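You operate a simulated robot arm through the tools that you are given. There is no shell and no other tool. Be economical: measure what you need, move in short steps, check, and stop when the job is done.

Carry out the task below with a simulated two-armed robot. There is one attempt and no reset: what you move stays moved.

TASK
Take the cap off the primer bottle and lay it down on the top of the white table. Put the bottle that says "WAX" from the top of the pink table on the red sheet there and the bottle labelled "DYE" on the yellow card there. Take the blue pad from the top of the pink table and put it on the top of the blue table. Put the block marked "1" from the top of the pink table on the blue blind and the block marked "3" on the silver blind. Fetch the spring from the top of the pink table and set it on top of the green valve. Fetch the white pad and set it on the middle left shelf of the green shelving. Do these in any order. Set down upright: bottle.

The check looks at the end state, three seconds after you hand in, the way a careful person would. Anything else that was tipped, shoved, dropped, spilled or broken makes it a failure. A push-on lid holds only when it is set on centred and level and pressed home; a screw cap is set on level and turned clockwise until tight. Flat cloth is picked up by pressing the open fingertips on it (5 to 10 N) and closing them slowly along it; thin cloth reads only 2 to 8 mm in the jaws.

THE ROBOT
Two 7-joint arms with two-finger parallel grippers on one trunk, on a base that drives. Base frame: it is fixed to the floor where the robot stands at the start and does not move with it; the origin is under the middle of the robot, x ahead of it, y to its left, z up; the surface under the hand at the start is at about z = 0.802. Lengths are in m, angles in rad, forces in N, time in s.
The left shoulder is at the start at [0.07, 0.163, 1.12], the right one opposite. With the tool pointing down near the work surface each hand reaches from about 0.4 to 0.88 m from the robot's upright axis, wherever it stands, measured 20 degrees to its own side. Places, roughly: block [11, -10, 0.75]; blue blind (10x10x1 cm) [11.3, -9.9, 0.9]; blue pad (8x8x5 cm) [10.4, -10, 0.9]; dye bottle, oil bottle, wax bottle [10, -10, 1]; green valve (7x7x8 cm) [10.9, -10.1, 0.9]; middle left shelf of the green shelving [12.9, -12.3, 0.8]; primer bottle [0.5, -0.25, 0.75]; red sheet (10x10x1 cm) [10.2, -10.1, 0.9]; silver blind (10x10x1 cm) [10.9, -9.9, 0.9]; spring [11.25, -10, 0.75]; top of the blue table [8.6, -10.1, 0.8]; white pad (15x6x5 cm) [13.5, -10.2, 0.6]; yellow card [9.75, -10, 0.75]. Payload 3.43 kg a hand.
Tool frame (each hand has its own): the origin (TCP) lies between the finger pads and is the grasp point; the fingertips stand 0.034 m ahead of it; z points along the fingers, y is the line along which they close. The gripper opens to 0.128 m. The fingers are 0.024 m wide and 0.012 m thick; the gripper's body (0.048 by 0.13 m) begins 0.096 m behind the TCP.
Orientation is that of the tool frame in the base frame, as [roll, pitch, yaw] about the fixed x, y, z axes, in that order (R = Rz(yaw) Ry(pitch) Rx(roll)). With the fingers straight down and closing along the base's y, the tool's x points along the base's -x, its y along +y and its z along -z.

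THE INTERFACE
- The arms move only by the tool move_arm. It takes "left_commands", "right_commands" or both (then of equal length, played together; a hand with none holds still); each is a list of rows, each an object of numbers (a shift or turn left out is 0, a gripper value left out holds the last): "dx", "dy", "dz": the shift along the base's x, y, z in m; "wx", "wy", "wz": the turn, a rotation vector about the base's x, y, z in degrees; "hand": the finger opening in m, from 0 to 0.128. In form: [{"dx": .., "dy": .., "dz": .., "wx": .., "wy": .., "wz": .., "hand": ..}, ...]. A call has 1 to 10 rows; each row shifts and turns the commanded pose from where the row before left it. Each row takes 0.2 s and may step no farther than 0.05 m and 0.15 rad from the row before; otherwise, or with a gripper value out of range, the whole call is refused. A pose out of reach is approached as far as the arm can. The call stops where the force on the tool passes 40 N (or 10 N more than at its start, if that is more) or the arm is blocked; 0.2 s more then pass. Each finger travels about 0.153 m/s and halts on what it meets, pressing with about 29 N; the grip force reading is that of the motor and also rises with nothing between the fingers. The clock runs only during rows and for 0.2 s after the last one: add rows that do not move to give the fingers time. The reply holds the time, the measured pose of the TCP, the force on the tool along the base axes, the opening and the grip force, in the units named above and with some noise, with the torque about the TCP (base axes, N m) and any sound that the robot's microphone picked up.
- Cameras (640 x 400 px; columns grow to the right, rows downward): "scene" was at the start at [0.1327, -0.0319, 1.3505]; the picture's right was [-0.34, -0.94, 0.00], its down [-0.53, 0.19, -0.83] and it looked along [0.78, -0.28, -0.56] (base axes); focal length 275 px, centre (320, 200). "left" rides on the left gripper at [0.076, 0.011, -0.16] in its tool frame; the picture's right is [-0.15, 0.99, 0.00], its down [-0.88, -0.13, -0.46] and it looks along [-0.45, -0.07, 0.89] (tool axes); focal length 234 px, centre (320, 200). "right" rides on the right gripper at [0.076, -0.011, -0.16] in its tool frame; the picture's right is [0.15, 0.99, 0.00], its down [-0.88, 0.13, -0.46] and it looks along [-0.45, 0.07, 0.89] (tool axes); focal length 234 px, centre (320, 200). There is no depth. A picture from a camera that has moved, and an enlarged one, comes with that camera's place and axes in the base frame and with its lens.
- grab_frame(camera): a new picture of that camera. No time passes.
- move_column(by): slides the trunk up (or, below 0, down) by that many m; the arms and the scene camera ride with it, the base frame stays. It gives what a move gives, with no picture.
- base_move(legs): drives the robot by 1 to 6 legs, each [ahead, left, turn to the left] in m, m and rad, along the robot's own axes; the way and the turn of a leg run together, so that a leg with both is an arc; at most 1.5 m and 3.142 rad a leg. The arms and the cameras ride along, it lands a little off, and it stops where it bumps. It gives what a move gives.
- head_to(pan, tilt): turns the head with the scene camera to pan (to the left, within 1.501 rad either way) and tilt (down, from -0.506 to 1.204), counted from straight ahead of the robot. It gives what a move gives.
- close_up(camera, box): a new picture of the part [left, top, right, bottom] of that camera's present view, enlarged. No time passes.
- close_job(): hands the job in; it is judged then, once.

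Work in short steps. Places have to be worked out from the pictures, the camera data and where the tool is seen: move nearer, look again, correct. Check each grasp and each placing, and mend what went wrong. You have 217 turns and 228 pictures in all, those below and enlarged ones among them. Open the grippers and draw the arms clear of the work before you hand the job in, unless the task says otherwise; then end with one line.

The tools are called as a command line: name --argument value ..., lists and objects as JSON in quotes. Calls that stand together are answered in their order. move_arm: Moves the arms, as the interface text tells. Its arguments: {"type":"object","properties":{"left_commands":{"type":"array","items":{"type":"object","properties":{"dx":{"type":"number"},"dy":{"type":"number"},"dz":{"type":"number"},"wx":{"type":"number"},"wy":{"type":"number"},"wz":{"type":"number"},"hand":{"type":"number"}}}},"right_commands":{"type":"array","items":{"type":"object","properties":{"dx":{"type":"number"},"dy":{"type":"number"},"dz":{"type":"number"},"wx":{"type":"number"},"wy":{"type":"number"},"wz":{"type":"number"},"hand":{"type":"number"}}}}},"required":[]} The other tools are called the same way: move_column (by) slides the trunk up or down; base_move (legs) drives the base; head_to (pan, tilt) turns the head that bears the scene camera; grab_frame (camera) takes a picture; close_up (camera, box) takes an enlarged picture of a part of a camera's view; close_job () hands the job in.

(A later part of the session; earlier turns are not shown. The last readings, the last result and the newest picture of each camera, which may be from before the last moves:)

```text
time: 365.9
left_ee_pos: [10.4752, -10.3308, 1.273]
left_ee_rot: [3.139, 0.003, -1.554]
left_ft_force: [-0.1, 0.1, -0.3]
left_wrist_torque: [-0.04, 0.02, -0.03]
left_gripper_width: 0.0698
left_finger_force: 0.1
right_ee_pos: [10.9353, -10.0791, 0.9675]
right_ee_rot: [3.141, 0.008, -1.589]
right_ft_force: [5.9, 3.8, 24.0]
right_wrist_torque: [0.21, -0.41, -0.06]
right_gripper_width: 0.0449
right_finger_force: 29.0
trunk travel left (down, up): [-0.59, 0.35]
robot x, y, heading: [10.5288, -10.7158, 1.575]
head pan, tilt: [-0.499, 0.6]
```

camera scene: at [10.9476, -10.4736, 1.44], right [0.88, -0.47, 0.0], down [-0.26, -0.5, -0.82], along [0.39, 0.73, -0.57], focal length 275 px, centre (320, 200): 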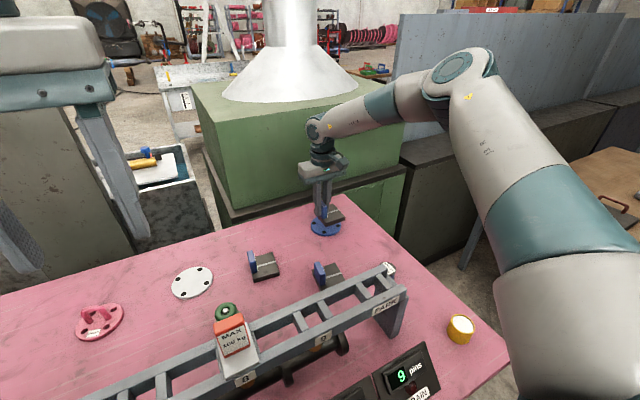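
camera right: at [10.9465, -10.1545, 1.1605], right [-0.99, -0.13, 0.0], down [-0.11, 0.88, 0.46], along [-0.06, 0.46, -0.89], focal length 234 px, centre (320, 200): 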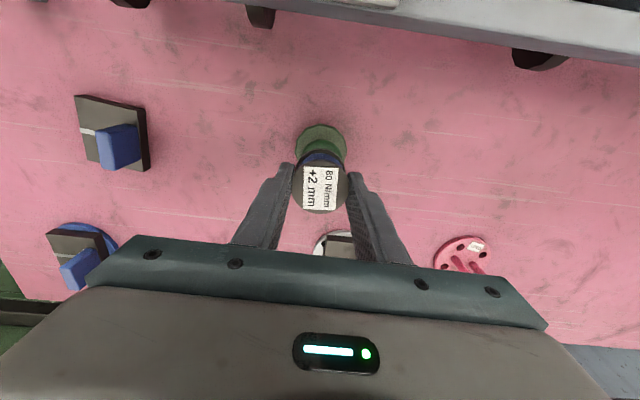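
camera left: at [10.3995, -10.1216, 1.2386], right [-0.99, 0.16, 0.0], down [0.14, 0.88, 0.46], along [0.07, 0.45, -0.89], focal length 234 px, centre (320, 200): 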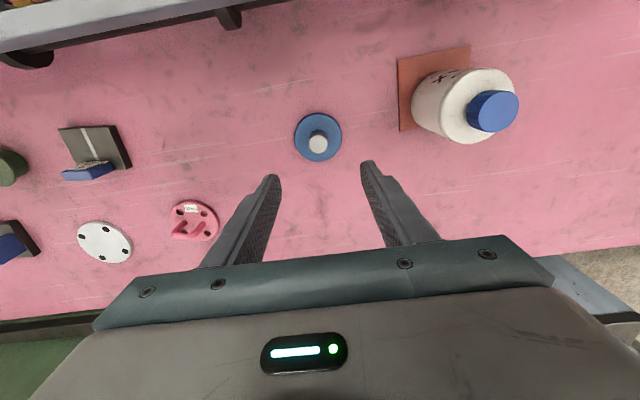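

Contact at 0.970. I ease up and open gently.

move_arm --right_commands '[{"dz": 0.003}, {"hand": 0.047}, {"hand": 0.05}, {"hand": 0.056}, {"hand": 0.065}, {}]'

close_up --camera "scene" --box '[240, 130, 400, 230]'

```text
time: 367.3
left_ee_pos: [10.476, -10.3283, 1.2714]
left_ee_rot: [3.139, 0.002, -1.556]
left_ft_force: [-0.3, 0.2, -0.1]
left_wrist_torque: [-0.01, 0.01, -0.02]
left_gripper_width: 0.0698
left_finger_force: 0.1
right_ee_pos: [10.9357, -10.078, 0.9689]
right_ee_rot: [3.139, 0.004, -1.59]
right_ft_force: [0.1, 0.1, 0.1]
right_wrist_torque: [0.02, -0.01, 0.01]
right_gripper_width: 0.0651
right_finger_force: 0.1
trunk travel left (down, up): [-0.59, 0.35]
robot x, y, heading: [10.5264, -10.7181, 1.573]
head pan, tilt: [-0.499, 0.6]
```

```text
4.00 times, centred on (320, 180) of scene
camera zoom: at [10.57, -10.5896, 1.3401], right [0.88, -0.48, 0.0], down [-0.27, -0.5, -0.82], along [0.39, 0.73, -0.57], focal length 1101 px, centre (320, 280)
```

zoom: 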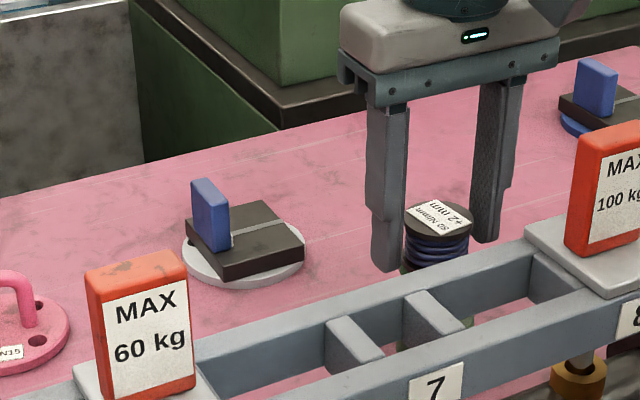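

Spring is sitting level on the valve. I rise straight up and verify.

move_arm --right_commands '[{"dz": 0.03}, {"dz": 0.045}, {"dz": 0.045}, {"dz": 0.045}, {"dz": 0.045}]'

grab_frame --camera "right"

close_up --camera "scene" --box '[240, 130, 400, 230]'

```text
time: 368.5
left_ee_pos: [10.4758, -10.3293, 1.2709]
left_ee_rot: [3.139, 0.002, -1.552]
left_ft_force: [-0.4, -0.3, -0.2]
left_wrist_torque: [0.02, -0.01, -0.05]
left_gripper_width: 0.0697
left_finger_force: 0.0
right_ee_pos: [10.9345, -10.083, 1.1812]
right_ee_rot: [3.141, 0.006, -1.587]
right_ft_force: [-0.1, 0.9, 0.4]
right_wrist_torque: [0.06, -0.01, -0.03]
right_gripper_width: 0.0652
right_finger_force: 0.0
trunk travel left (down, up): [-0.59, 0.35]
robot x, y, heading: [10.5307, -10.7176, 1.576]
head pan, tilt: [-0.499, 0.6]
```

```text
61 pictures are left
camera right: at [10.9467, -10.1588, 1.3421], right [-0.99, -0.13, 0.0], down [-0.12, 0.88, 0.46], along [-0.06, 0.46, -0.89], focal length 234 px, centre (320, 200)
```

right: 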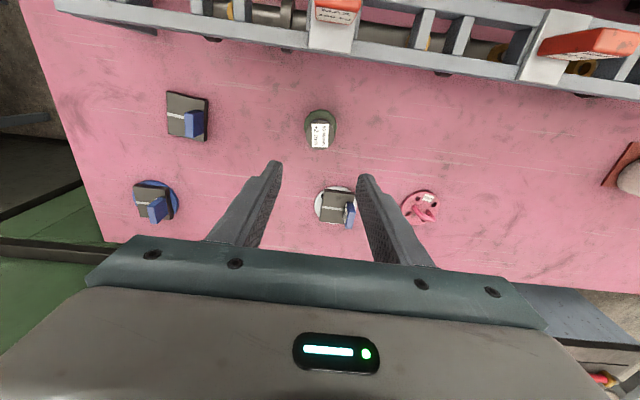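

```text
4.00 times, centred on (320, 180) of scene
camera zoom: at [10.5688, -10.5906, 1.3402], right [0.88, -0.48, 0.0], down [-0.27, -0.5, -0.83], along [0.39, 0.73, -0.56], focal length 1101 px, centre (320, 280)
```

zoom: 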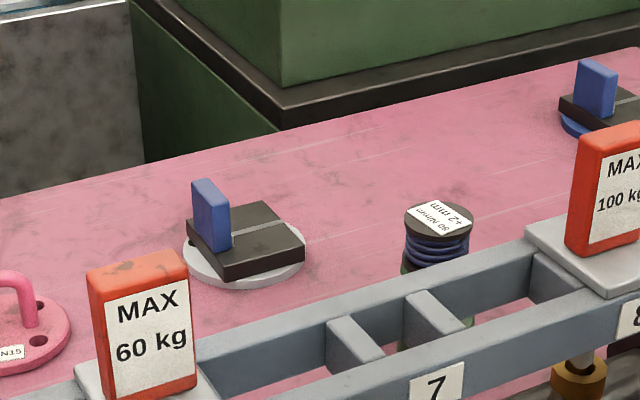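

All the pink-table items are done. I back away and strafe right toward the wooden table with the white pad.

base_move --legs '[[-0.42, 0, 0], [0, -1.3, 0]]'

head_to --pan -0.5 --tilt 0.45

grab_frame --camera "scene"

```text
time: 377.2
left_ee_pos: [11.7837, -10.7247, 1.2713]
left_ee_rot: [3.14, 0.002, -1.537]
left_ft_force: [-0.6, 0.7, -1.0]
left_wrist_torque: [0.0, 0.0, 0.02]
left_gripper_width: 0.07
left_finger_force: 0.0
right_ee_pos: [12.2397, -10.4714, 1.181]
right_ee_rot: [3.139, 0.004, -1.569]
right_ft_force: [0.0, 0.0, -0.2]
right_wrist_torque: [0.02, 0.01, 0.02]
right_gripper_width: 0.0648
right_finger_force: 0.0
trunk travel left (down, up): [-0.59, 0.35]
robot x, y, heading: [11.8379, -11.1105, 1.587]
head pan, tilt: [-0.499, 0.6]
```

```text
time: 377.9
left_ee_pos: [11.7834, -10.7249, 1.2716]
left_ee_rot: [3.14, 0.002, -1.539]
left_ft_force: [-0.1, -0.8, 0.6]
left_wrist_torque: [0.02, 0.02, 0.01]
left_gripper_width: 0.0701
left_finger_force: 0.1
right_ee_pos: [12.2402, -10.4699, 1.18]
right_ee_rot: [3.14, 0.006, -1.571]
right_ft_force: [0.5, 0.2, -0.8]
right_wrist_torque: [-0.03, -0.01, 0.0]
right_gripper_width: 0.0651
right_finger_force: 0.1
trunk travel left (down, up): [-0.59, 0.35]
robot x, y, heading: [11.8456, -11.1092, 1.591]
head pan, tilt: [-0.499, 0.45]
```

```text
59 pictures are left
camera scene: at [11.8833, -10.9812, 1.3536], right [0.89, -0.46, 0.0], down [-0.2, -0.39, -0.9], along [0.41, 0.8, -0.44], focal length 275 px, centre (320, 200)
```

scene: 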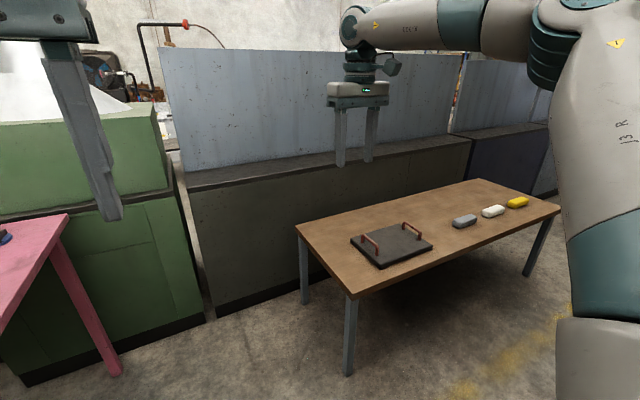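

I can see the white pad between a grey and a yellow one at about (13.37,-10.22), table at z≈0.6. I strafe 1.15 right, drive in 0.2, and lower the column by 0.25.

base_move --legs '[[0, -1.15, -0.02], [0.2, 0, 0]]'

move_column --by -0.22

move_arm --right_commands '[{"wz": -8.5, "hand": 0.11}, {"wz": -8.5}, {"wz": -8.5}, {"wz": -8.5}, {"wz": -8.5}, {"wz": -8.5}, {"wz": -8.5}, {"wz": -8.5}, {"wz": -8.5}, {"wz": -8.5}]'

grab_frame --camera "right"

grab_frame --camera "scene"

```text
time: 385.0
left_ee_pos: [12.9588, -10.5259, 1.2727]
left_ee_rot: [3.14, 0.003, -1.572]
left_ft_force: [0.2, 0.3, 0.4]
left_wrist_torque: [0.0, -0.04, 0.01]
left_gripper_width: 0.07
left_finger_force: 0.2
right_ee_pos: [13.4238, -10.2877, 1.181]
right_ee_rot: [3.14, 0.005, -1.605]
right_ft_force: [0.1, 0.6, 0.1]
right_wrist_torque: [-0.02, -0.02, 0.03]
right_gripper_width: 0.0648
right_finger_force: 0.0
trunk travel left (down, up): [-0.59, 0.35]
robot x, y, heading: [13.0074, -10.9145, 1.555]
head pan, tilt: [-0.499, 0.45]
```

```text
time: 387.4
left_ee_pos: [12.9588, -10.5257, 1.0513]
left_ee_rot: [3.14, 0.002, -1.572]
left_ft_force: [-0.1, 0.1, 0.3]
left_wrist_torque: [-0.02, 0.02, 0.01]
left_gripper_width: 0.07
left_finger_force: 0.0
right_ee_pos: [13.423, -10.2869, 0.9613]
right_ee_rot: [3.14, 0.005, -1.604]
right_ft_force: [-1.0, 0.0, -0.7]
right_wrist_torque: [-0.01, -0.05, 0.0]
right_gripper_width: 0.0652
right_finger_force: 0.0
trunk travel left (down, up): [-0.37, 0.57]
robot x, y, heading: [13.0076, -10.9154, 1.559]
head pan, tilt: [-0.499, 0.45]
```

```text
time: 389.6
left_ee_pos: [12.9579, -10.526, 1.0507]
left_ee_rot: [3.139, 0.003, -1.573]
left_ft_force: [0.1, -0.2, -0.4]
left_wrist_torque: [0.0, -0.02, -0.02]
left_gripper_width: 0.07
left_finger_force: 0.1
right_ee_pos: [13.4236, -10.2855, 0.9614]
right_ee_rot: [3.139, 0.007, -3.09]
right_ft_force: [-0.5, -0.1, -0.6]
right_wrist_torque: [0.04, -0.03, 0.01]
right_gripper_width: 0.1103
right_finger_force: 0.0
trunk travel left (down, up): [-0.37, 0.57]
robot x, y, heading: [13.0004, -10.915, 1.556]
head pan, tilt: [-0.499, 0.45]
```

```text
58 pictures are left
camera right: at [13.3486, -10.3017, 1.1212], right [-0.2, 0.98, 0.0], down [0.87, 0.17, 0.46], along [0.45, 0.09, -0.89], focal length 234 px, centre (320, 200)
```

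right: 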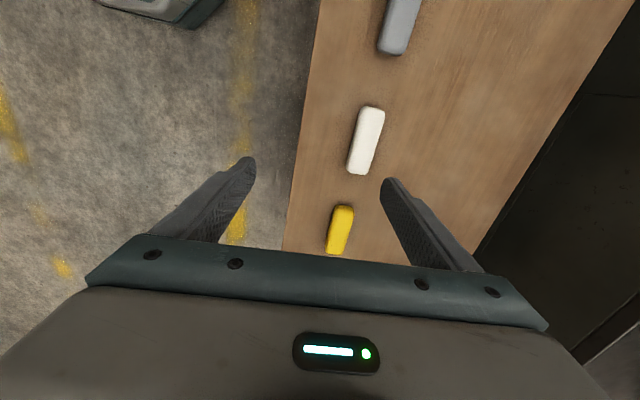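

```text
57 pictures are left
camera scene: at [13.0499, -10.7857, 1.1337], right [0.87, -0.49, 0.0], down [-0.21, -0.38, -0.9], along [0.44, 0.78, -0.44], focal length 275 px, centre (320, 200)
```

scene: 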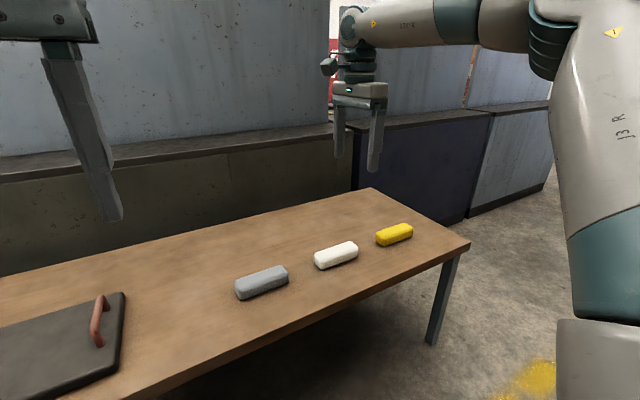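

Triangulated: pad top centre (13.447,-10.174, 0.577), long axis along x. I move the base 0.08 forward, then go over the pad.

base_move --legs '[[0.08, 0, 0]]'

move_arm --right_commands '[{"dx": 0.012, "dy": 0.015, "dz": -0.03}, {"dx": 0.011, "dy": 0.016, "dz": -0.03}, {"dz": -0.045}, {"dz": -0.045}, {"dz": -0.045}, {}]'

grab_frame --camera "right"

```text
time: 390.6
left_ee_pos: [12.9605, -10.4445, 1.0514]
left_ee_rot: [3.139, 0.002, -1.573]
left_ft_force: [-0.7, 0.2, -0.1]
left_wrist_torque: [-0.03, -0.02, 0.01]
left_gripper_width: 0.0699
left_finger_force: 0.0
right_ee_pos: [13.4261, -10.2079, 0.96]
right_ee_rot: [3.141, 0.004, -3.092]
right_ft_force: [0.0, 0.7, 0.2]
right_wrist_torque: [-0.05, 0.03, 0.03]
right_gripper_width: 0.1101
right_finger_force: 0.1
trunk travel left (down, up): [-0.37, 0.57]
robot x, y, heading: [13.0089, -10.8374, 1.556]
head pan, tilt: [-0.499, 0.45]
```

```text
time: 392.0
left_ee_pos: [12.96, -10.4478, 1.0519]
left_ee_rot: [3.141, 0.001, -1.574]
left_ft_force: [-0.8, -0.4, -0.1]
left_wrist_torque: [0.03, -0.01, 0.05]
left_gripper_width: 0.0701
left_finger_force: 0.2
right_ee_pos: [13.4469, -10.1775, 0.7663]
right_ee_rot: [3.141, 0.006, -3.091]
right_ft_force: [0.8, -0.3, -0.3]
right_wrist_torque: [-0.02, -0.01, -0.01]
right_gripper_width: 0.1102
right_finger_force: 0.1
trunk travel left (down, up): [-0.37, 0.57]
robot x, y, heading: [13.0057, -10.8331, 1.556]
head pan, tilt: [-0.499, 0.45]
```

```text
56 pictures are left
camera right: at [13.3727, -10.1908, 0.928], right [-0.2, 0.98, 0.0], down [0.87, 0.17, 0.46], along [0.45, 0.09, -0.89], focal length 234 px, centre (320, 200)
```

right: 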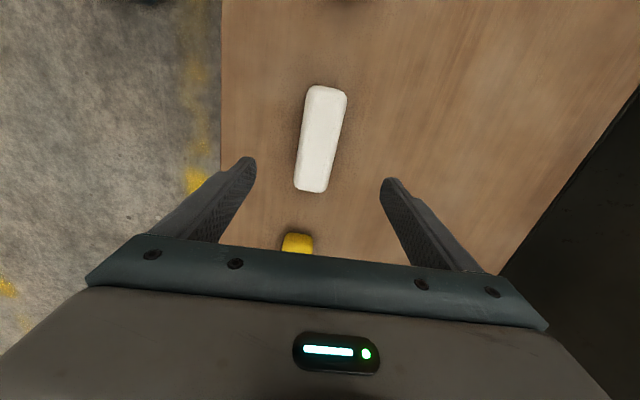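

Centred. I descend to 0.578 and grip across the width.

move_arm --right_commands '[{"dy": 0.003, "dz": -0.04}, {"dz": -0.045}, {"dz": -0.045}, {"dz": -0.045}, {"dz": -0.013}, {}]'

move_arm --right_commands '[{"hand": 0.09}, {"hand": 0.075}, {"hand": 0.06}, {"hand": 0.05}, {"hand": 0.042}, {}, {"dz": 0.02}, {"dz": 0.04}]'

grab_frame --camera "right"

```text
time: 393.1
left_ee_pos: [12.9618, -10.4467, 1.0507]
left_ee_rot: [3.14, 0.001, -1.574]
left_ft_force: [0.3, 0.7, 0.0]
left_wrist_torque: [-0.03, 0.08, 0.0]
left_gripper_width: 0.0702
left_finger_force: 0.0
right_ee_pos: [13.4496, -10.1754, 0.5942]
right_ee_rot: [3.141, 0.001, -3.089]
right_ft_force: [-1.7, -1.0, 9.8]
right_wrist_torque: [-0.54, 0.1, 0.05]
right_gripper_width: 0.1099
right_finger_force: 0.2
trunk travel left (down, up): [-0.37, 0.57]
robot x, y, heading: [13.007, -10.8353, 1.556]
head pan, tilt: [-0.499, 0.45]
stopped in row 5 (right hand): the force on the tool passed its limit at 254 N (the readings are from after the stop); the commanded pose is now the measured one
```

```text
time: 394.9
left_ee_pos: [12.9612, -10.4462, 1.0506]
left_ee_rot: [3.14, 0.001, -1.575]
left_ft_force: [0.3, -0.9, 0.0]
left_wrist_torque: [0.01, -0.03, 0.0]
left_gripper_width: 0.0701
left_finger_force: 0.2
right_ee_pos: [13.4481, -10.178, 0.6542]
right_ee_rot: [-3.141, 0.003, -3.091]
right_ft_force: [0.4, -0.5, -1.4]
right_wrist_torque: [0.04, 0.0, 0.02]
right_gripper_width: 0.0552
right_finger_force: 28.9
trunk travel left (down, up): [-0.37, 0.57]
robot x, y, heading: [13.0057, -10.8359, 1.552]
head pan, tilt: [-0.499, 0.45]
```

```text
55 pictures are left
camera right: at [13.374, -10.1921, 0.815], right [-0.2, 0.98, 0.0], down [0.87, 0.18, 0.46], along [0.45, 0.09, -0.89], focal length 234 px, centre (320, 200)
```

right: 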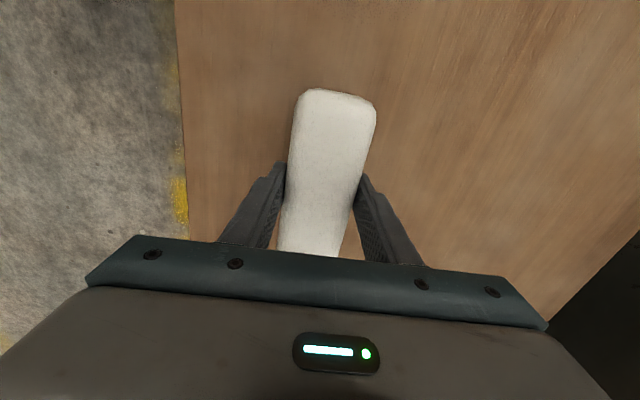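

The fingertips touched the table (top at z≈0.56), but the pad is securely held. I raise it, back off, and turn around to view the green shelving.

move_arm --right_commands '[{"dz": 0.045}, {"dz": 0.045}, {"dz": 0.045}, {"dz": 0.045}, {"dz": 0.045}, {"dz": 0.045}]'

base_move --legs '[[-0.3, 0, 0], [0, -0.15, 0]]'

head_to --pan -1.5 --tilt 0.2

grab_frame --camera "scene"

```text
time: 396.3
left_ee_pos: [12.9619, -10.4468, 1.051]
left_ee_rot: [3.14, 0.0, -1.576]
left_ft_force: [-0.5, -0.5, -0.1]
left_wrist_torque: [0.01, -0.03, -0.01]
left_gripper_width: 0.0701
left_finger_force: 0.1
right_ee_pos: [13.4479, -10.1774, 0.9251]
right_ee_rot: [-3.141, 0.003, -3.092]
right_ft_force: [0.5, -0.5, -0.1]
right_wrist_torque: [0.02, 0.01, -0.01]
right_gripper_width: 0.0549
right_finger_force: 29.0
trunk travel left (down, up): [-0.37, 0.57]
robot x, y, heading: [13.005, -10.8358, 1.556]
head pan, tilt: [-0.499, 0.45]
```

```text
time: 399.3
left_ee_pos: [13.1012, -10.7511, 1.0508]
left_ee_rot: [3.138, 0.002, -1.568]
left_ft_force: [0.6, -0.2, 0.1]
left_wrist_torque: [-0.02, 0.04, 0.03]
left_gripper_width: 0.0699
left_finger_force: 0.1
right_ee_pos: [13.585, -10.477, 0.9238]
right_ee_rot: [3.141, 0.004, -3.08]
right_ft_force: [0.3, 0.5, -0.9]
right_wrist_torque: [0.0, 0.06, 0.01]
right_gripper_width: 0.0545
right_finger_force: 28.9
trunk travel left (down, up): [-0.37, 0.57]
robot x, y, heading: [13.1507, -11.1422, 1.561]
head pan, tilt: [-0.499, 0.45]
```

```text
time: 400.6
left_ee_pos: [13.099, -10.7505, 1.0503]
left_ee_rot: [3.139, 0.001, -1.567]
left_ft_force: [0.3, -0.7, 0.1]
left_wrist_torque: [-0.01, 0.03, -0.02]
left_gripper_width: 0.07
left_finger_force: 0.0
right_ee_pos: [13.5851, -10.4777, 0.9237]
right_ee_rot: [-3.141, 0.002, -3.081]
right_ft_force: [0.4, -0.4, -1.0]
right_wrist_torque: [0.03, 0.02, -0.01]
right_gripper_width: 0.0547
right_finger_force: 29.1
trunk travel left (down, up): [-0.37, 0.57]
robot x, y, heading: [13.1431, -11.1374, 1.562]
head pan, tilt: [-1.499, 0.201]
```

```text
54 pictures are left
camera scene: at [13.2409, -11.0842, 1.1569], right [0.06, -1.0, 0.0], down [-0.2, -0.01, -0.98], along [0.98, 0.06, -0.2], focal length 275 px, centre (320, 200)
```

scene: 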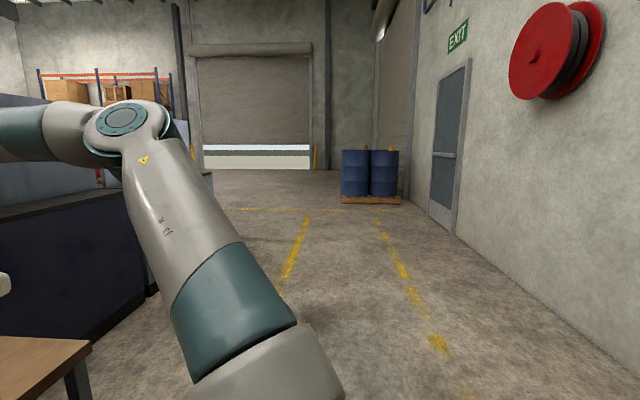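

The shelving is behind me. I move forward a little and turn right by ~π to face it.

base_move --legs '[[0.12, -0.12, 0], [0, 0, -1.57], [0, 0, -1.56]]'

head_to --pan -0.15 --tilt 0.3

grab_frame --camera "scene"

```text
time: 409.6
left_ee_pos: [13.3294, -11.4056, 1.0505]
left_ee_rot: [3.14, 0.003, 1.61]
left_ft_force: [0.1, -0.1, 0.0]
left_wrist_torque: [0.0, -0.02, -0.02]
left_gripper_width: 0.0701
left_finger_force: 0.0
right_ee_pos: [12.8535, -11.6952, 0.9244]
right_ee_rot: [-3.14, 0.006, 0.094]
right_ft_force: [0.0, 1.1, -1.6]
right_wrist_torque: [-0.01, -0.01, 0.0]
right_gripper_width: 0.0543
right_finger_force: 28.9
trunk travel left (down, up): [-0.37, 0.57]
robot x, y, heading: [13.2663, -11.0162, -1.541]
head pan, tilt: [-1.499, 0.201]
```

```text
time: 411.1
left_ee_pos: [13.3283, -11.4057, 1.0517]
left_ee_rot: [3.14, 0.001, 1.61]
left_ft_force: [0.0, 0.3, 0.6]
left_wrist_torque: [-0.01, -0.03, 0.0]
left_gripper_width: 0.0699
left_finger_force: 0.0
right_ee_pos: [12.8552, -11.6961, 0.9229]
right_ee_rot: [3.141, 0.003, 0.093]
right_ft_force: [0.3, -0.2, -0.2]
right_wrist_torque: [-0.01, 0.03, 0.0]
right_gripper_width: 0.0545
right_finger_force: 28.9
trunk travel left (down, up): [-0.37, 0.57]
robot x, y, heading: [13.2726, -11.0192, -1.545]
head pan, tilt: [-0.15, 0.3]
```

```text
53 pictures are left
camera scene: at [13.2571, -11.1633, 1.1476], right [-0.99, 0.12, 0.0], down [0.04, 0.29, -0.96], along [-0.12, -0.95, -0.3], focal length 275 px, centre (320, 200)
```

scene: 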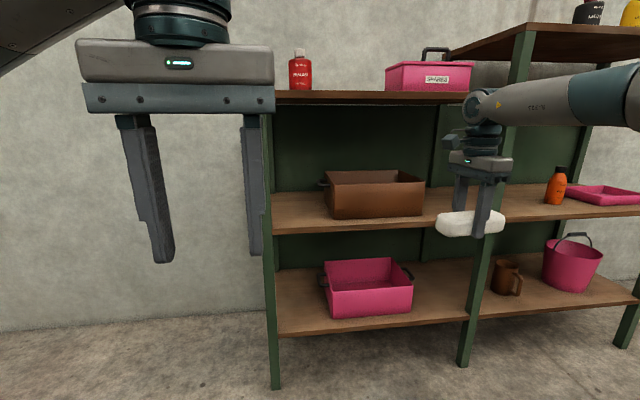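

The middle-left shelf's top is at z≈0.77, with the shelf above at ≈1.18. There's a ~0.2 m gap left of the brown bin at x≈13.2. I rotate the pad to point inward, strafe left 0.31, and lower the column.

move_arm --right_commands '[{"wz": 8.5}, {"wz": 8.5}, {"wz": 8.5}, {"wz": 8.5}, {"wz": 8.5}, {"wz": 8.5}, {"wz": 8.5}, {"wz": 8.5}, {"wz": 8.5}, {"wz": 7}]'

base_move --legs '[[0, 0.3, -0.03]]'

move_column --by -0.15

move_arm --left_commands '[{"dz": 0.03}, {"dz": 0.03, "dx": 0.04}, {"dx": 0.04}, {}]' --right_commands '[{"dz": 0.03}, {"dz": 0.03}, {}, {}]'

grab_frame --camera "scene"

grab_frame --camera "right"

```text
time: 413.3
left_ee_pos: [13.3291, -11.4056, 1.0499]
left_ee_rot: [3.139, 0.001, 1.608]
left_ft_force: [0.3, 0.5, -0.3]
left_wrist_torque: [0.01, 0.03, 0.0]
left_gripper_width: 0.0699
left_finger_force: 0.1
right_ee_pos: [12.8553, -11.6944, 0.9241]
right_ee_rot: [3.141, 0.002, 1.552]
right_ft_force: [-0.1, -1.3, -1.4]
right_wrist_torque: [0.0, -0.04, 0.0]
right_gripper_width: 0.0543
right_finger_force: 28.8
trunk travel left (down, up): [-0.37, 0.57]
robot x, y, heading: [13.2692, -11.0201, -1.542]
head pan, tilt: [-0.15, 0.3]
```

```text
time: 415.4
left_ee_pos: [13.6233, -11.4035, 1.0518]
left_ee_rot: [3.14, 0.002, 1.58]
left_ft_force: [-1.0, -0.6, -0.2]
left_wrist_torque: [0.03, 0.03, -0.02]
left_gripper_width: 0.0699
left_finger_force: 0.1
right_ee_pos: [13.1402, -11.6799, 0.9242]
right_ee_rot: [-3.14, 0.003, 1.522]
right_ft_force: [-0.3, 0.7, -0.6]
right_wrist_torque: [0.01, 0.01, -0.01]
right_gripper_width: 0.0542
right_finger_force: 29.4
trunk travel left (down, up): [-0.37, 0.57]
robot x, y, heading: [13.5729, -11.0142, -1.574]
head pan, tilt: [-0.15, 0.3]
```

```text
time: 417.1
left_ee_pos: [13.6215, -11.403, 0.9014]
left_ee_rot: [3.141, 0.0, 1.58]
left_ft_force: [-0.3, -0.2, -0.9]
left_wrist_torque: [0.0, 0.01, -0.01]
left_gripper_width: 0.0698
left_finger_force: 0.1
right_ee_pos: [13.1396, -11.6788, 0.774]
right_ee_rot: [-3.141, 0.004, 1.523]
right_ft_force: [0.6, -0.3, -1.1]
right_wrist_torque: [0.0, -0.01, -0.02]
right_gripper_width: 0.0545
right_finger_force: 29.0
trunk travel left (down, up): [-0.22, 0.72]
robot x, y, heading: [13.5713, -11.0155, -1.575]
head pan, tilt: [-0.15, 0.3]
```

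```text
time: 418.1
left_ee_pos: [13.701, -11.4045, 0.9611]
left_ee_rot: [3.139, 0.0, 1.578]
left_ft_force: [0.3, 0.5, 0.4]
left_wrist_torque: [0.01, -0.04, -0.02]
left_gripper_width: 0.07
left_finger_force: 0.1
right_ee_pos: [13.137, -11.6789, 0.8366]
right_ee_rot: [3.14, 0.004, 1.522]
right_ft_force: [0.1, 0.3, -0.8]
right_wrist_torque: [-0.01, -0.03, -0.02]
right_gripper_width: 0.0543
right_finger_force: 29.3
trunk travel left (down, up): [-0.22, 0.72]
robot x, y, heading: [13.5726, -11.0191, -1.568]
head pan, tilt: [-0.15, 0.3]
```

```text
52 pictures are left
camera scene: at [13.5563, -11.1595, 0.9976], right [-0.99, 0.15, 0.0], down [0.05, 0.29, -0.96], along [-0.15, -0.94, -0.3], focal length 275 px, centre (320, 200)
```

scene: 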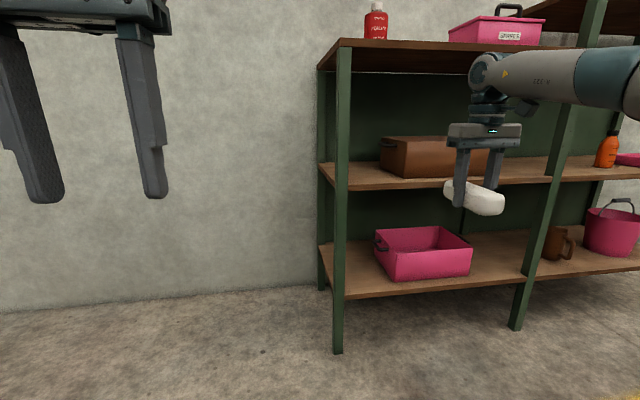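

```text
51 pictures are left
camera right: at [13.1313, -11.6015, 0.996], right [1.0, 0.1, 0.0], down [0.09, -0.88, 0.46], along [0.04, -0.46, -0.89], focal length 234 px, centre (320, 200)
```

right: 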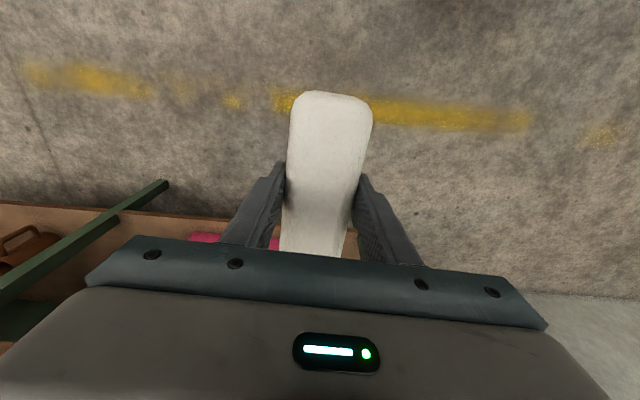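

The gap left of the bin spans about x 13.13–13.31, shelf front edge at y=-12.08. I shift left 0.08 and forward 0.3, then check the clearance.

base_move --legs '[[0, 0.083, 0], [0.28, 0, 0]]'

grab_frame --camera "scene"

grab_frame --camera "right"

```text
time: 420.7
left_ee_pos: [13.7834, -11.6814, 0.9613]
left_ee_rot: [3.14, 0.0, 1.581]
left_ft_force: [0.0, -0.3, -0.6]
left_wrist_torque: [0.04, -0.03, -0.01]
left_gripper_width: 0.0701
left_finger_force: 0.1
right_ee_pos: [13.2202, -11.9559, 0.834]
right_ee_rot: [-3.141, 0.004, 1.523]
right_ft_force: [0.1, -1.0, -0.3]
right_wrist_torque: [0.03, 0.01, 0.0]
right_gripper_width: 0.0543
right_finger_force: 29.3
trunk travel left (down, up): [-0.22, 0.72]
robot x, y, heading: [13.6524, -11.294, -1.568]
head pan, tilt: [-0.15, 0.3]
```

```text
50 pictures are left
camera scene: at [13.6382, -11.4366, 0.9974], right [-0.99, 0.15, 0.0], down [0.05, 0.29, -0.95], along [-0.15, -0.94, -0.3], focal length 275 px, centre (320, 200)
```

scene: 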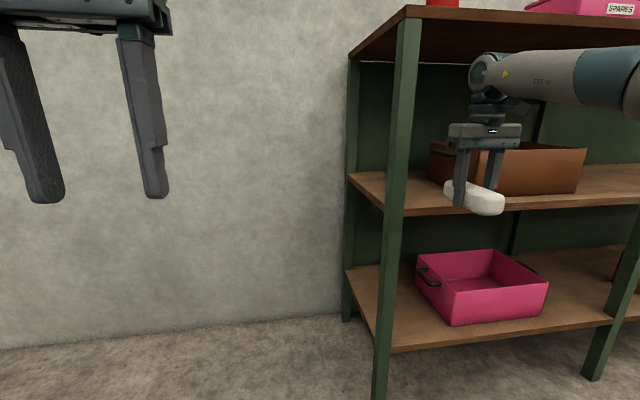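

```text
49 pictures are left
camera right: at [13.2135, -11.8789, 0.9955], right [1.0, 0.1, 0.0], down [0.09, -0.88, 0.46], along [0.04, -0.46, -0.89], focal length 234 px, centre (320, 200)
```

right: 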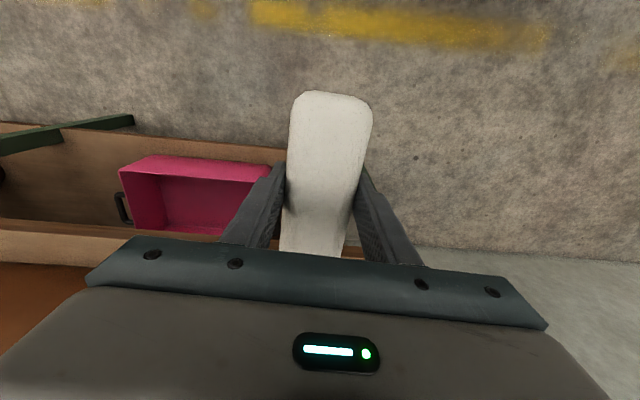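

Wrist top ≈1.11 clears the upper shelf at 1.187, and the lateral gap is good. I drive forward 0.235 into place.

base_move --legs '[[0.12, 0, 0], [0.115, 0, 0]]'

grab_frame --camera "scene"

grab_frame --camera "right"

```text
time: 422.8
left_ee_pos: [13.7804, -11.9151, 0.9609]
left_ee_rot: [3.141, 0.0, 1.578]
left_ft_force: [-0.2, 0.0, -0.2]
left_wrist_torque: [0.04, 0.01, 0.02]
left_gripper_width: 0.0701
left_finger_force: 0.0
right_ee_pos: [13.2172, -12.1872, 0.8333]
right_ee_rot: [3.142, 0.002, 1.521]
right_ft_force: [-0.2, -0.4, -1.3]
right_wrist_torque: [0.03, 0.02, 0.02]
right_gripper_width: 0.0542
right_finger_force: 28.7
trunk travel left (down, up): [-0.22, 0.72]
robot x, y, heading: [13.652, -11.5236, -1.575]
head pan, tilt: [-0.15, 0.3]
```

```text
48 pictures are left
camera scene: at [13.6367, -11.6687, 0.9974], right [-0.99, 0.15, 0.0], down [0.05, 0.29, -0.95], along [-0.15, -0.94, -0.3], focal length 275 px, centre (320, 200)
```

scene: 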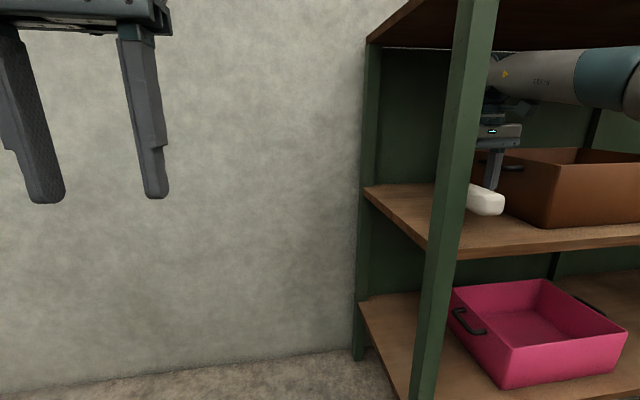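

```text
47 pictures are left
camera right: at [13.2108, -12.1099, 0.9951], right [1.0, 0.1, 0.0], down [0.09, -0.89, 0.46], along [0.04, -0.46, -0.89], focal length 234 px, centre (320, 200)
```

right: 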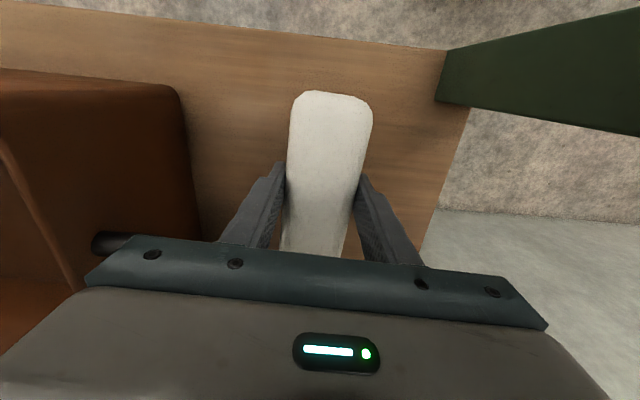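

The pad is inside, between bin and post. I lower slowly onto the shelf.

move_arm --right_commands '[{"dz": -0.008}, {"dz": -0.007}, {"dz": -0.004}, {}]'

move_arm --right_commands '[{"dz": -0.003}, {"dz": -0.003}, {}]'

```text
time: 423.8
left_ee_pos: [13.7808, -11.913, 0.9605]
left_ee_rot: [3.139, 0.002, 1.578]
left_ft_force: [-0.5, -1.1, 0.6]
left_wrist_torque: [-0.03, -0.04, 0.03]
left_gripper_width: 0.07
left_finger_force: 0.1
right_ee_pos: [13.2179, -12.1862, 0.8174]
right_ee_rot: [3.141, 0.002, 1.519]
right_ft_force: [0.5, -0.2, -0.4]
right_wrist_torque: [-0.03, 0.02, 0.0]
right_gripper_width: 0.0547
right_finger_force: 29.4
trunk travel left (down, up): [-0.22, 0.72]
robot x, y, heading: [13.6527, -11.5209, -1.576]
head pan, tilt: [-0.15, 0.3]
```

```text
time: 424.6
left_ee_pos: [13.7811, -11.9134, 0.9603]
left_ee_rot: [3.14, 0.003, 1.577]
left_ft_force: [0.6, -0.3, -0.1]
left_wrist_torque: [0.01, -0.01, -0.02]
left_gripper_width: 0.0698
left_finger_force: 0.0
right_ee_pos: [13.2177, -12.1872, 0.8091]
right_ee_rot: [3.141, 0.003, 1.52]
right_ft_force: [-0.5, -0.6, -0.8]
right_wrist_torque: [0.0, -0.02, 0.01]
right_gripper_width: 0.0544
right_finger_force: 28.7
trunk travel left (down, up): [-0.22, 0.72]
robot x, y, heading: [13.6518, -11.524, -1.578]
head pan, tilt: [-0.15, 0.3]
```

move_arm --right_commands '[{"dz": -0.003}, {"dz": -0.003}, {}]'

move_arm --right_commands '[{"dz": -0.003}, {"dz": -0.002}, {}]'

```text
time: 425.4
left_ee_pos: [13.7815, -11.9128, 0.9622]
left_ee_rot: [3.14, 0.002, 1.579]
left_ft_force: [-0.2, -0.3, 0.2]
left_wrist_torque: [0.0, -0.01, -0.02]
left_gripper_width: 0.0702
left_finger_force: 0.0
right_ee_pos: [13.2173, -12.1876, 0.8045]
right_ee_rot: [3.141, 0.003, 1.521]
right_ft_force: [0.3, -0.7, -0.4]
right_wrist_torque: [0.03, 0.02, 0.01]
right_gripper_width: 0.0542
right_finger_force: 29.2
trunk travel left (down, up): [-0.22, 0.72]
robot x, y, heading: [13.6525, -11.5239, -1.572]
head pan, tilt: [-0.15, 0.3]
```

```text
time: 426.2
left_ee_pos: [13.7812, -11.9131, 0.9623]
left_ee_rot: [3.139, 0.002, 1.578]
left_ft_force: [0.2, -0.1, 0.1]
left_wrist_torque: [0.01, -0.04, 0.01]
left_gripper_width: 0.0701
left_finger_force: 0.1
right_ee_pos: [13.2181, -12.1871, 0.7987]
right_ee_rot: [-3.14, 0.003, 1.52]
right_ft_force: [-1.2, 0.3, -0.7]
right_wrist_torque: [0.01, 0.01, 0.01]
right_gripper_width: 0.0547
right_finger_force: 29.4
trunk travel left (down, up): [-0.22, 0.72]
robot x, y, heading: [13.65, -11.5219, -1.576]
head pan, tilt: [-0.15, 0.3]
```

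No contact yet, so I check how far above the shelf it is.

close_up --camera "scene" --box '[420, 130, 580, 260]'

move_arm --right_commands '[{"dz": -0.003}, {"dz": -0.003}, {"dz": -0.002}, {}]'

```text
3.08 times, centred on (500, 195) of scene
camera zoom: at [13.6368, -11.6677, 0.9976], right [-0.99, 0.15, 0.0], down [0.05, 0.29, -0.96], along [-0.15, -0.94, -0.3], focal length 847 px, centre (-234, 215)
```

zoom: 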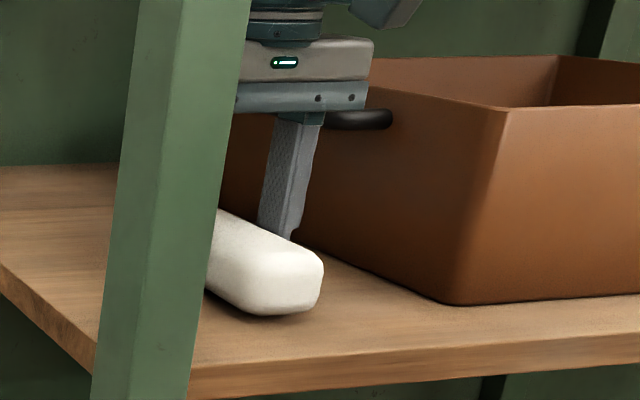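

```text
time: 427.2
left_ee_pos: [13.7823, -11.912, 0.9634]
left_ee_rot: [3.14, 0.002, 1.576]
left_ft_force: [0.4, 0.0, 0.1]
left_wrist_torque: [0.02, 0.03, 0.04]
left_gripper_width: 0.07
left_finger_force: 0.0
right_ee_pos: [13.2177, -12.1876, 0.793]
right_ee_rot: [-3.142, 0.007, 1.52]
right_ft_force: [0.3, -3.4, 13.3]
right_wrist_torque: [0.54, -0.21, -0.05]
right_gripper_width: 0.0544
right_finger_force: 28.3
trunk travel left (down, up): [-0.22, 0.72]
robot x, y, heading: [13.6515, -11.5228, -1.58]
head pan, tilt: [-0.15, 0.3]
```

Contact reached. I ease up 1 mm, open modestly, and check.

move_arm --right_commands '[{"dz": 0.001}, {"hand": 0.062}, {"hand": 0.072}, {"hand": 0.078}, {}]'

move_arm --right_commands '[{"dz": 0.015}, {"dz": 0.02}, {}]'

close_up --camera "scene" --box '[420, 130, 580, 260]'

grab_frame --camera "right"

```text
time: 428.4
left_ee_pos: [13.7823, -11.9118, 0.9619]
left_ee_rot: [3.14, 0.003, 1.58]
left_ft_force: [-0.6, 1.1, 0.2]
left_wrist_torque: [0.02, 0.02, 0.04]
left_gripper_width: 0.0703
left_finger_force: 0.0
right_ee_pos: [13.2198, -12.1866, 0.7946]
right_ee_rot: [-3.14, 0.003, 1.524]
right_ft_force: [6.6, 8.6, 10.7]
right_wrist_torque: [0.37, -0.24, 0.04]
right_gripper_width: 0.0766
right_finger_force: 0.1
trunk travel left (down, up): [-0.22, 0.72]
robot x, y, heading: [13.6532, -11.5233, -1.579]
head pan, tilt: [-0.15, 0.3]
```

```text
time: 429.2
left_ee_pos: [13.7808, -11.9135, 0.9607]
left_ee_rot: [3.139, 0.002, 1.579]
left_ft_force: [-0.3, 0.1, 0.0]
left_wrist_torque: [0.0, -0.02, -0.03]
left_gripper_width: 0.07
left_finger_force: 0.1
right_ee_pos: [13.2163, -12.1874, 0.8275]
right_ee_rot: [3.142, 0.005, 1.521]
right_ft_force: [0.0, -0.1, -0.4]
right_wrist_torque: [0.04, 0.0, 0.0]
right_gripper_width: 0.078
right_finger_force: 0.1
trunk travel left (down, up): [-0.22, 0.72]
robot x, y, heading: [13.6525, -11.52, -1.578]
head pan, tilt: [-0.15, 0.3]
```

```text
3.08 times, centred on (500, 195) of scene
camera zoom: at [13.6368, -11.6676, 0.9976], right [-0.99, 0.15, 0.0], down [0.05, 0.29, -0.96], along [-0.15, -0.94, -0.3], focal length 847 px, centre (-234, 215)
```

zoom: 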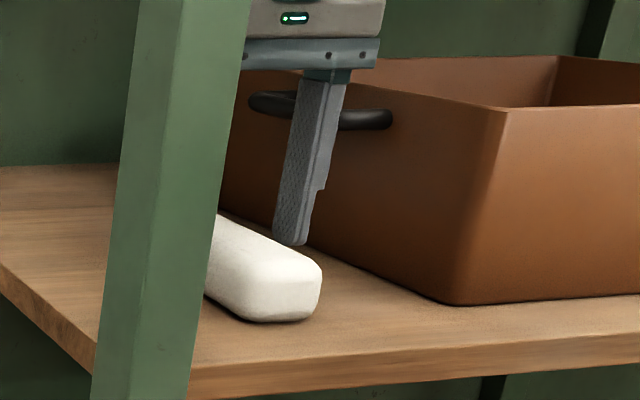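

```text
44 pictures are left
camera right: at [13.2103, -12.1088, 0.9876], right [1.0, 0.1, 0.0], down [0.09, -0.88, 0.46], along [0.04, -0.46, -0.89], focal length 234 px, centre (320, 200)
```

right: 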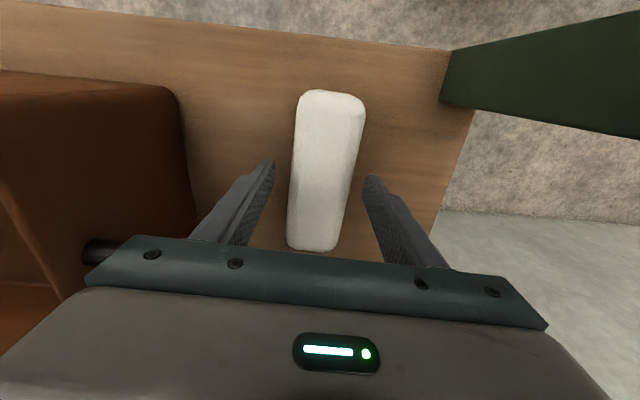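

The pad is on the shelf. I raise another 2.3 cm (still below the upper shelf) and back the robot straight out.

move_arm --right_commands '[{"dz": 0.012}, {"dz": 0.011}, {}]'

base_move --legs '[[-0.25, 0, 0], [-0.25, 0, 0]]'

grab_frame --camera "scene"

```text
time: 430.0
left_ee_pos: [13.7807, -11.9119, 0.9618]
left_ee_rot: [3.14, 0.0, 1.578]
left_ft_force: [0.8, 1.2, 0.6]
left_wrist_torque: [-0.01, 0.01, 0.0]
left_gripper_width: 0.0701
left_finger_force: 0.0
right_ee_pos: [13.2169, -12.1859, 0.8501]
right_ee_rot: [-3.141, 0.003, 1.521]
right_ft_force: [-0.1, 0.3, -0.1]
right_wrist_torque: [-0.01, 0.01, 0.02]
right_gripper_width: 0.0783
right_finger_force: 0.1
trunk travel left (down, up): [-0.22, 0.72]
robot x, y, heading: [13.6553, -11.521, -1.574]
head pan, tilt: [-0.15, 0.3]
```

```text
time: 433.2
left_ee_pos: [13.7826, -11.4204, 0.9622]
left_ee_rot: [3.14, 0.002, 1.574]
left_ft_force: [0.6, 0.0, 0.6]
left_wrist_torque: [0.0, 0.01, 0.02]
left_gripper_width: 0.0703
left_finger_force: 0.1
right_ee_pos: [13.2161, -11.6909, 0.8526]
right_ee_rot: [3.142, 0.006, 1.515]
right_ft_force: [-0.2, 0.2, 0.2]
right_wrist_torque: [-0.04, 0.01, 0.01]
right_gripper_width: 0.0779
right_finger_force: 0.0
trunk travel left (down, up): [-0.22, 0.72]
robot x, y, heading: [13.6602, -11.0291, -1.579]
head pan, tilt: [-0.15, 0.3]
```

```text
43 pictures are left
camera scene: at [13.6398, -11.1732, 0.9977], right [-0.99, 0.16, 0.0], down [0.05, 0.29, -0.96], along [-0.15, -0.94, -0.3], focal length 275 px, centre (320, 200)
```

scene: 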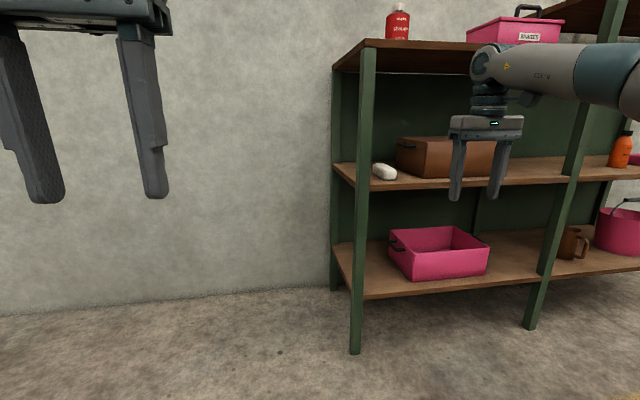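

The white pad is on the middle left shelf. As a last check I go back to view the pink and blue tables in their final state.

base_move --legs '[[0, 0, 1.57], [0, 0, 1.57], [0, 1.4, 0], [0, 1.4, 0]]'

move_column --by 0.45

head_to --pan 0.1 --tilt 0.55

grab_frame --camera "scene"

```text
time: 454.5
left_ee_pos: [10.6998, -10.8253, 0.9611]
left_ee_rot: [3.139, 0.003, -1.491]
left_ft_force: [0.3, 0.4, -1.3]
left_wrist_torque: [0.01, 0.0, 0.02]
left_gripper_width: 0.0701
left_finger_force: 0.0
right_ee_pos: [11.2444, -10.5115, 0.851]
right_ee_rot: [-3.141, 0.005, -1.549]
right_ft_force: [-0.5, -0.4, -0.7]
right_wrist_torque: [0.0, 0.03, -0.01]
right_gripper_width: 0.078
right_finger_force: 0.0
trunk travel left (down, up): [-0.22, 0.72]
robot x, y, heading: [10.859, -11.2018, 1.64]
head pan, tilt: [-0.15, 0.3]
```

```text
refused: 0.45 is not a number from -0.4 to 0.4
```

```text
time: 455.3
left_ee_pos: [10.7, -10.8259, 0.9612]
left_ee_rot: [3.139, 0.001, -1.49]
left_ft_force: [0.6, -0.6, -0.3]
left_wrist_torque: [0.0, 0.05, 0.01]
left_gripper_width: 0.07
left_finger_force: 0.1
right_ee_pos: [11.2436, -10.5119, 0.8513]
right_ee_rot: [3.14, 0.005, -1.549]
right_ft_force: [0.2, 0.1, 0.2]
right_wrist_torque: [0.02, -0.04, -0.02]
right_gripper_width: 0.0778
right_finger_force: 0.1
trunk travel left (down, up): [-0.22, 0.72]
robot x, y, heading: [10.8583, -11.2047, 1.637]
head pan, tilt: [0.099, 0.55]
```

```text
42 pictures are left
camera scene: at [10.8378, -11.0667, 0.9747], right [0.99, 0.17, 0.0], down [0.09, -0.51, -0.85], along [-0.14, 0.84, -0.52], focal length 275 px, centre (320, 200)
```

scene: 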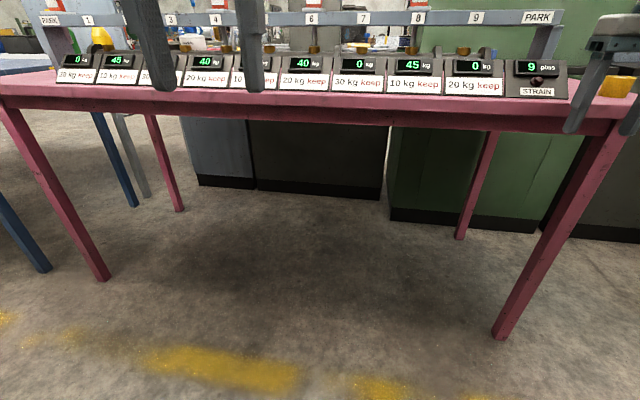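

I raise the column in two steps and look down.

move_column --by 0.4

move_column --by 0.3

head_to --pan 0.25 --tilt 0.55

grab_frame --camera "scene"

```text
time: 459.1
left_ee_pos: [10.7001, -10.8259, 1.3615]
left_ee_rot: [3.141, 0.001, -1.49]
left_ft_force: [-0.3, 0.1, 0.2]
left_wrist_torque: [0.01, 0.0, -0.02]
left_gripper_width: 0.0702
left_finger_force: 0.0
right_ee_pos: [11.2437, -10.5109, 1.2509]
right_ee_rot: [-3.142, 0.005, -1.549]
right_ft_force: [0.8, 0.6, 0.7]
right_wrist_torque: [0.0, 0.0, -0.01]
right_gripper_width: 0.078
right_finger_force: 0.1
trunk travel left (down, up): [-0.62, 0.32]
robot x, y, heading: [10.8556, -11.2002, 1.638]
head pan, tilt: [0.099, 0.55]
```

```text
time: 462.1
left_ee_pos: [10.7004, -10.8242, 1.6618]
left_ee_rot: [3.14, 0.003, -1.49]
left_ft_force: [0.8, 0.8, 0.4]
left_wrist_torque: [0.0, 0.0, -0.01]
left_gripper_width: 0.0699
left_finger_force: 0.0
right_ee_pos: [11.2427, -10.5112, 1.5497]
right_ee_rot: [-3.14, 0.004, -1.549]
right_ft_force: [-0.4, 1.0, -0.3]
right_wrist_torque: [0.0, 0.01, 0.0]
right_gripper_width: 0.0779
right_finger_force: 0.0
trunk travel left (down, up): [-0.92, 0.02]
robot x, y, heading: [10.8542, -11.2054, 1.639]
head pan, tilt: [0.099, 0.55]
```

```text
time: 462.8
left_ee_pos: [10.7005, -10.8246, 1.6619]
left_ee_rot: [3.14, 0.003, -1.491]
left_ft_force: [-0.4, 0.3, 0.1]
left_wrist_torque: [0.01, 0.0, 0.01]
left_gripper_width: 0.0699
left_finger_force: 0.0
right_ee_pos: [11.243, -10.5107, 1.5507]
right_ee_rot: [-3.141, 0.002, -1.547]
right_ft_force: [-0.3, 0.4, 0.7]
right_wrist_torque: [0.06, -0.01, 0.02]
right_gripper_width: 0.0779
right_finger_force: 0.1
trunk travel left (down, up): [-0.92, 0.02]
robot x, y, heading: [10.855, -11.2059, 1.638]
head pan, tilt: [0.25, 0.55]
```

```text
41 pictures are left
camera scene: at [10.8247, -11.0697, 1.6746], right [0.95, 0.31, 0.0], down [0.16, -0.5, -0.85], along [-0.27, 0.81, -0.52], focal length 275 px, centre (320, 200)
```

scene: 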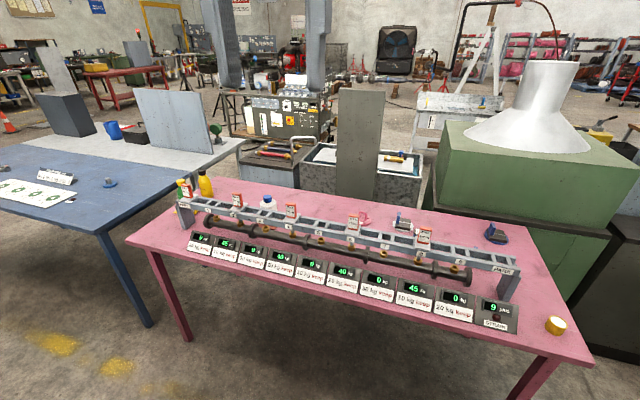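

close_up --camera "scene" --box '[160, 160, 360, 285]'

close_up --camera "scene" --box '[320, 180, 540, 315]'

```text
3.20 times, centred on (260, 222) of scene
camera zoom: at [10.8247, -11.0697, 1.6746], right [0.95, 0.31, 0.0], down [0.16, -0.5, -0.85], along [-0.27, 0.81, -0.52], focal length 881 px, centre (512, 128)
```

zoom: 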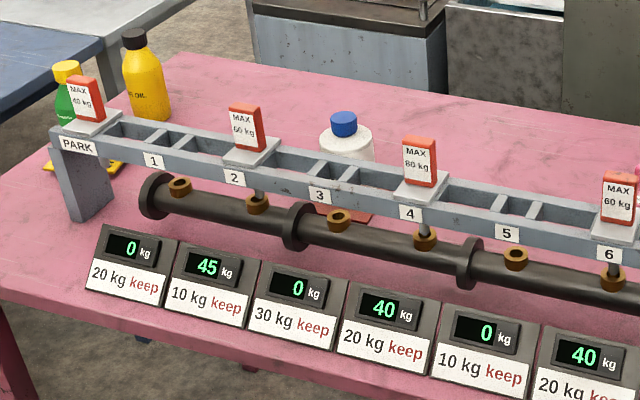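

```text
2.91 times, centred on (430, 248) of scene
camera zoom: at [10.8247, -11.0697, 1.6746], right [0.95, 0.31, 0.0], down [0.16, -0.5, -0.85], along [-0.27, 0.81, -0.52], focal length 801 px, centre (0, 62)
```

zoom: 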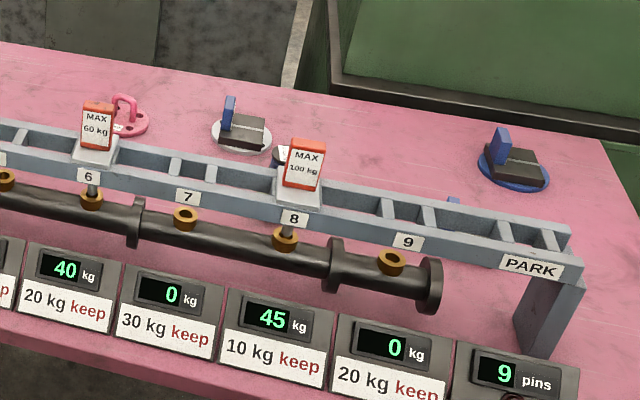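

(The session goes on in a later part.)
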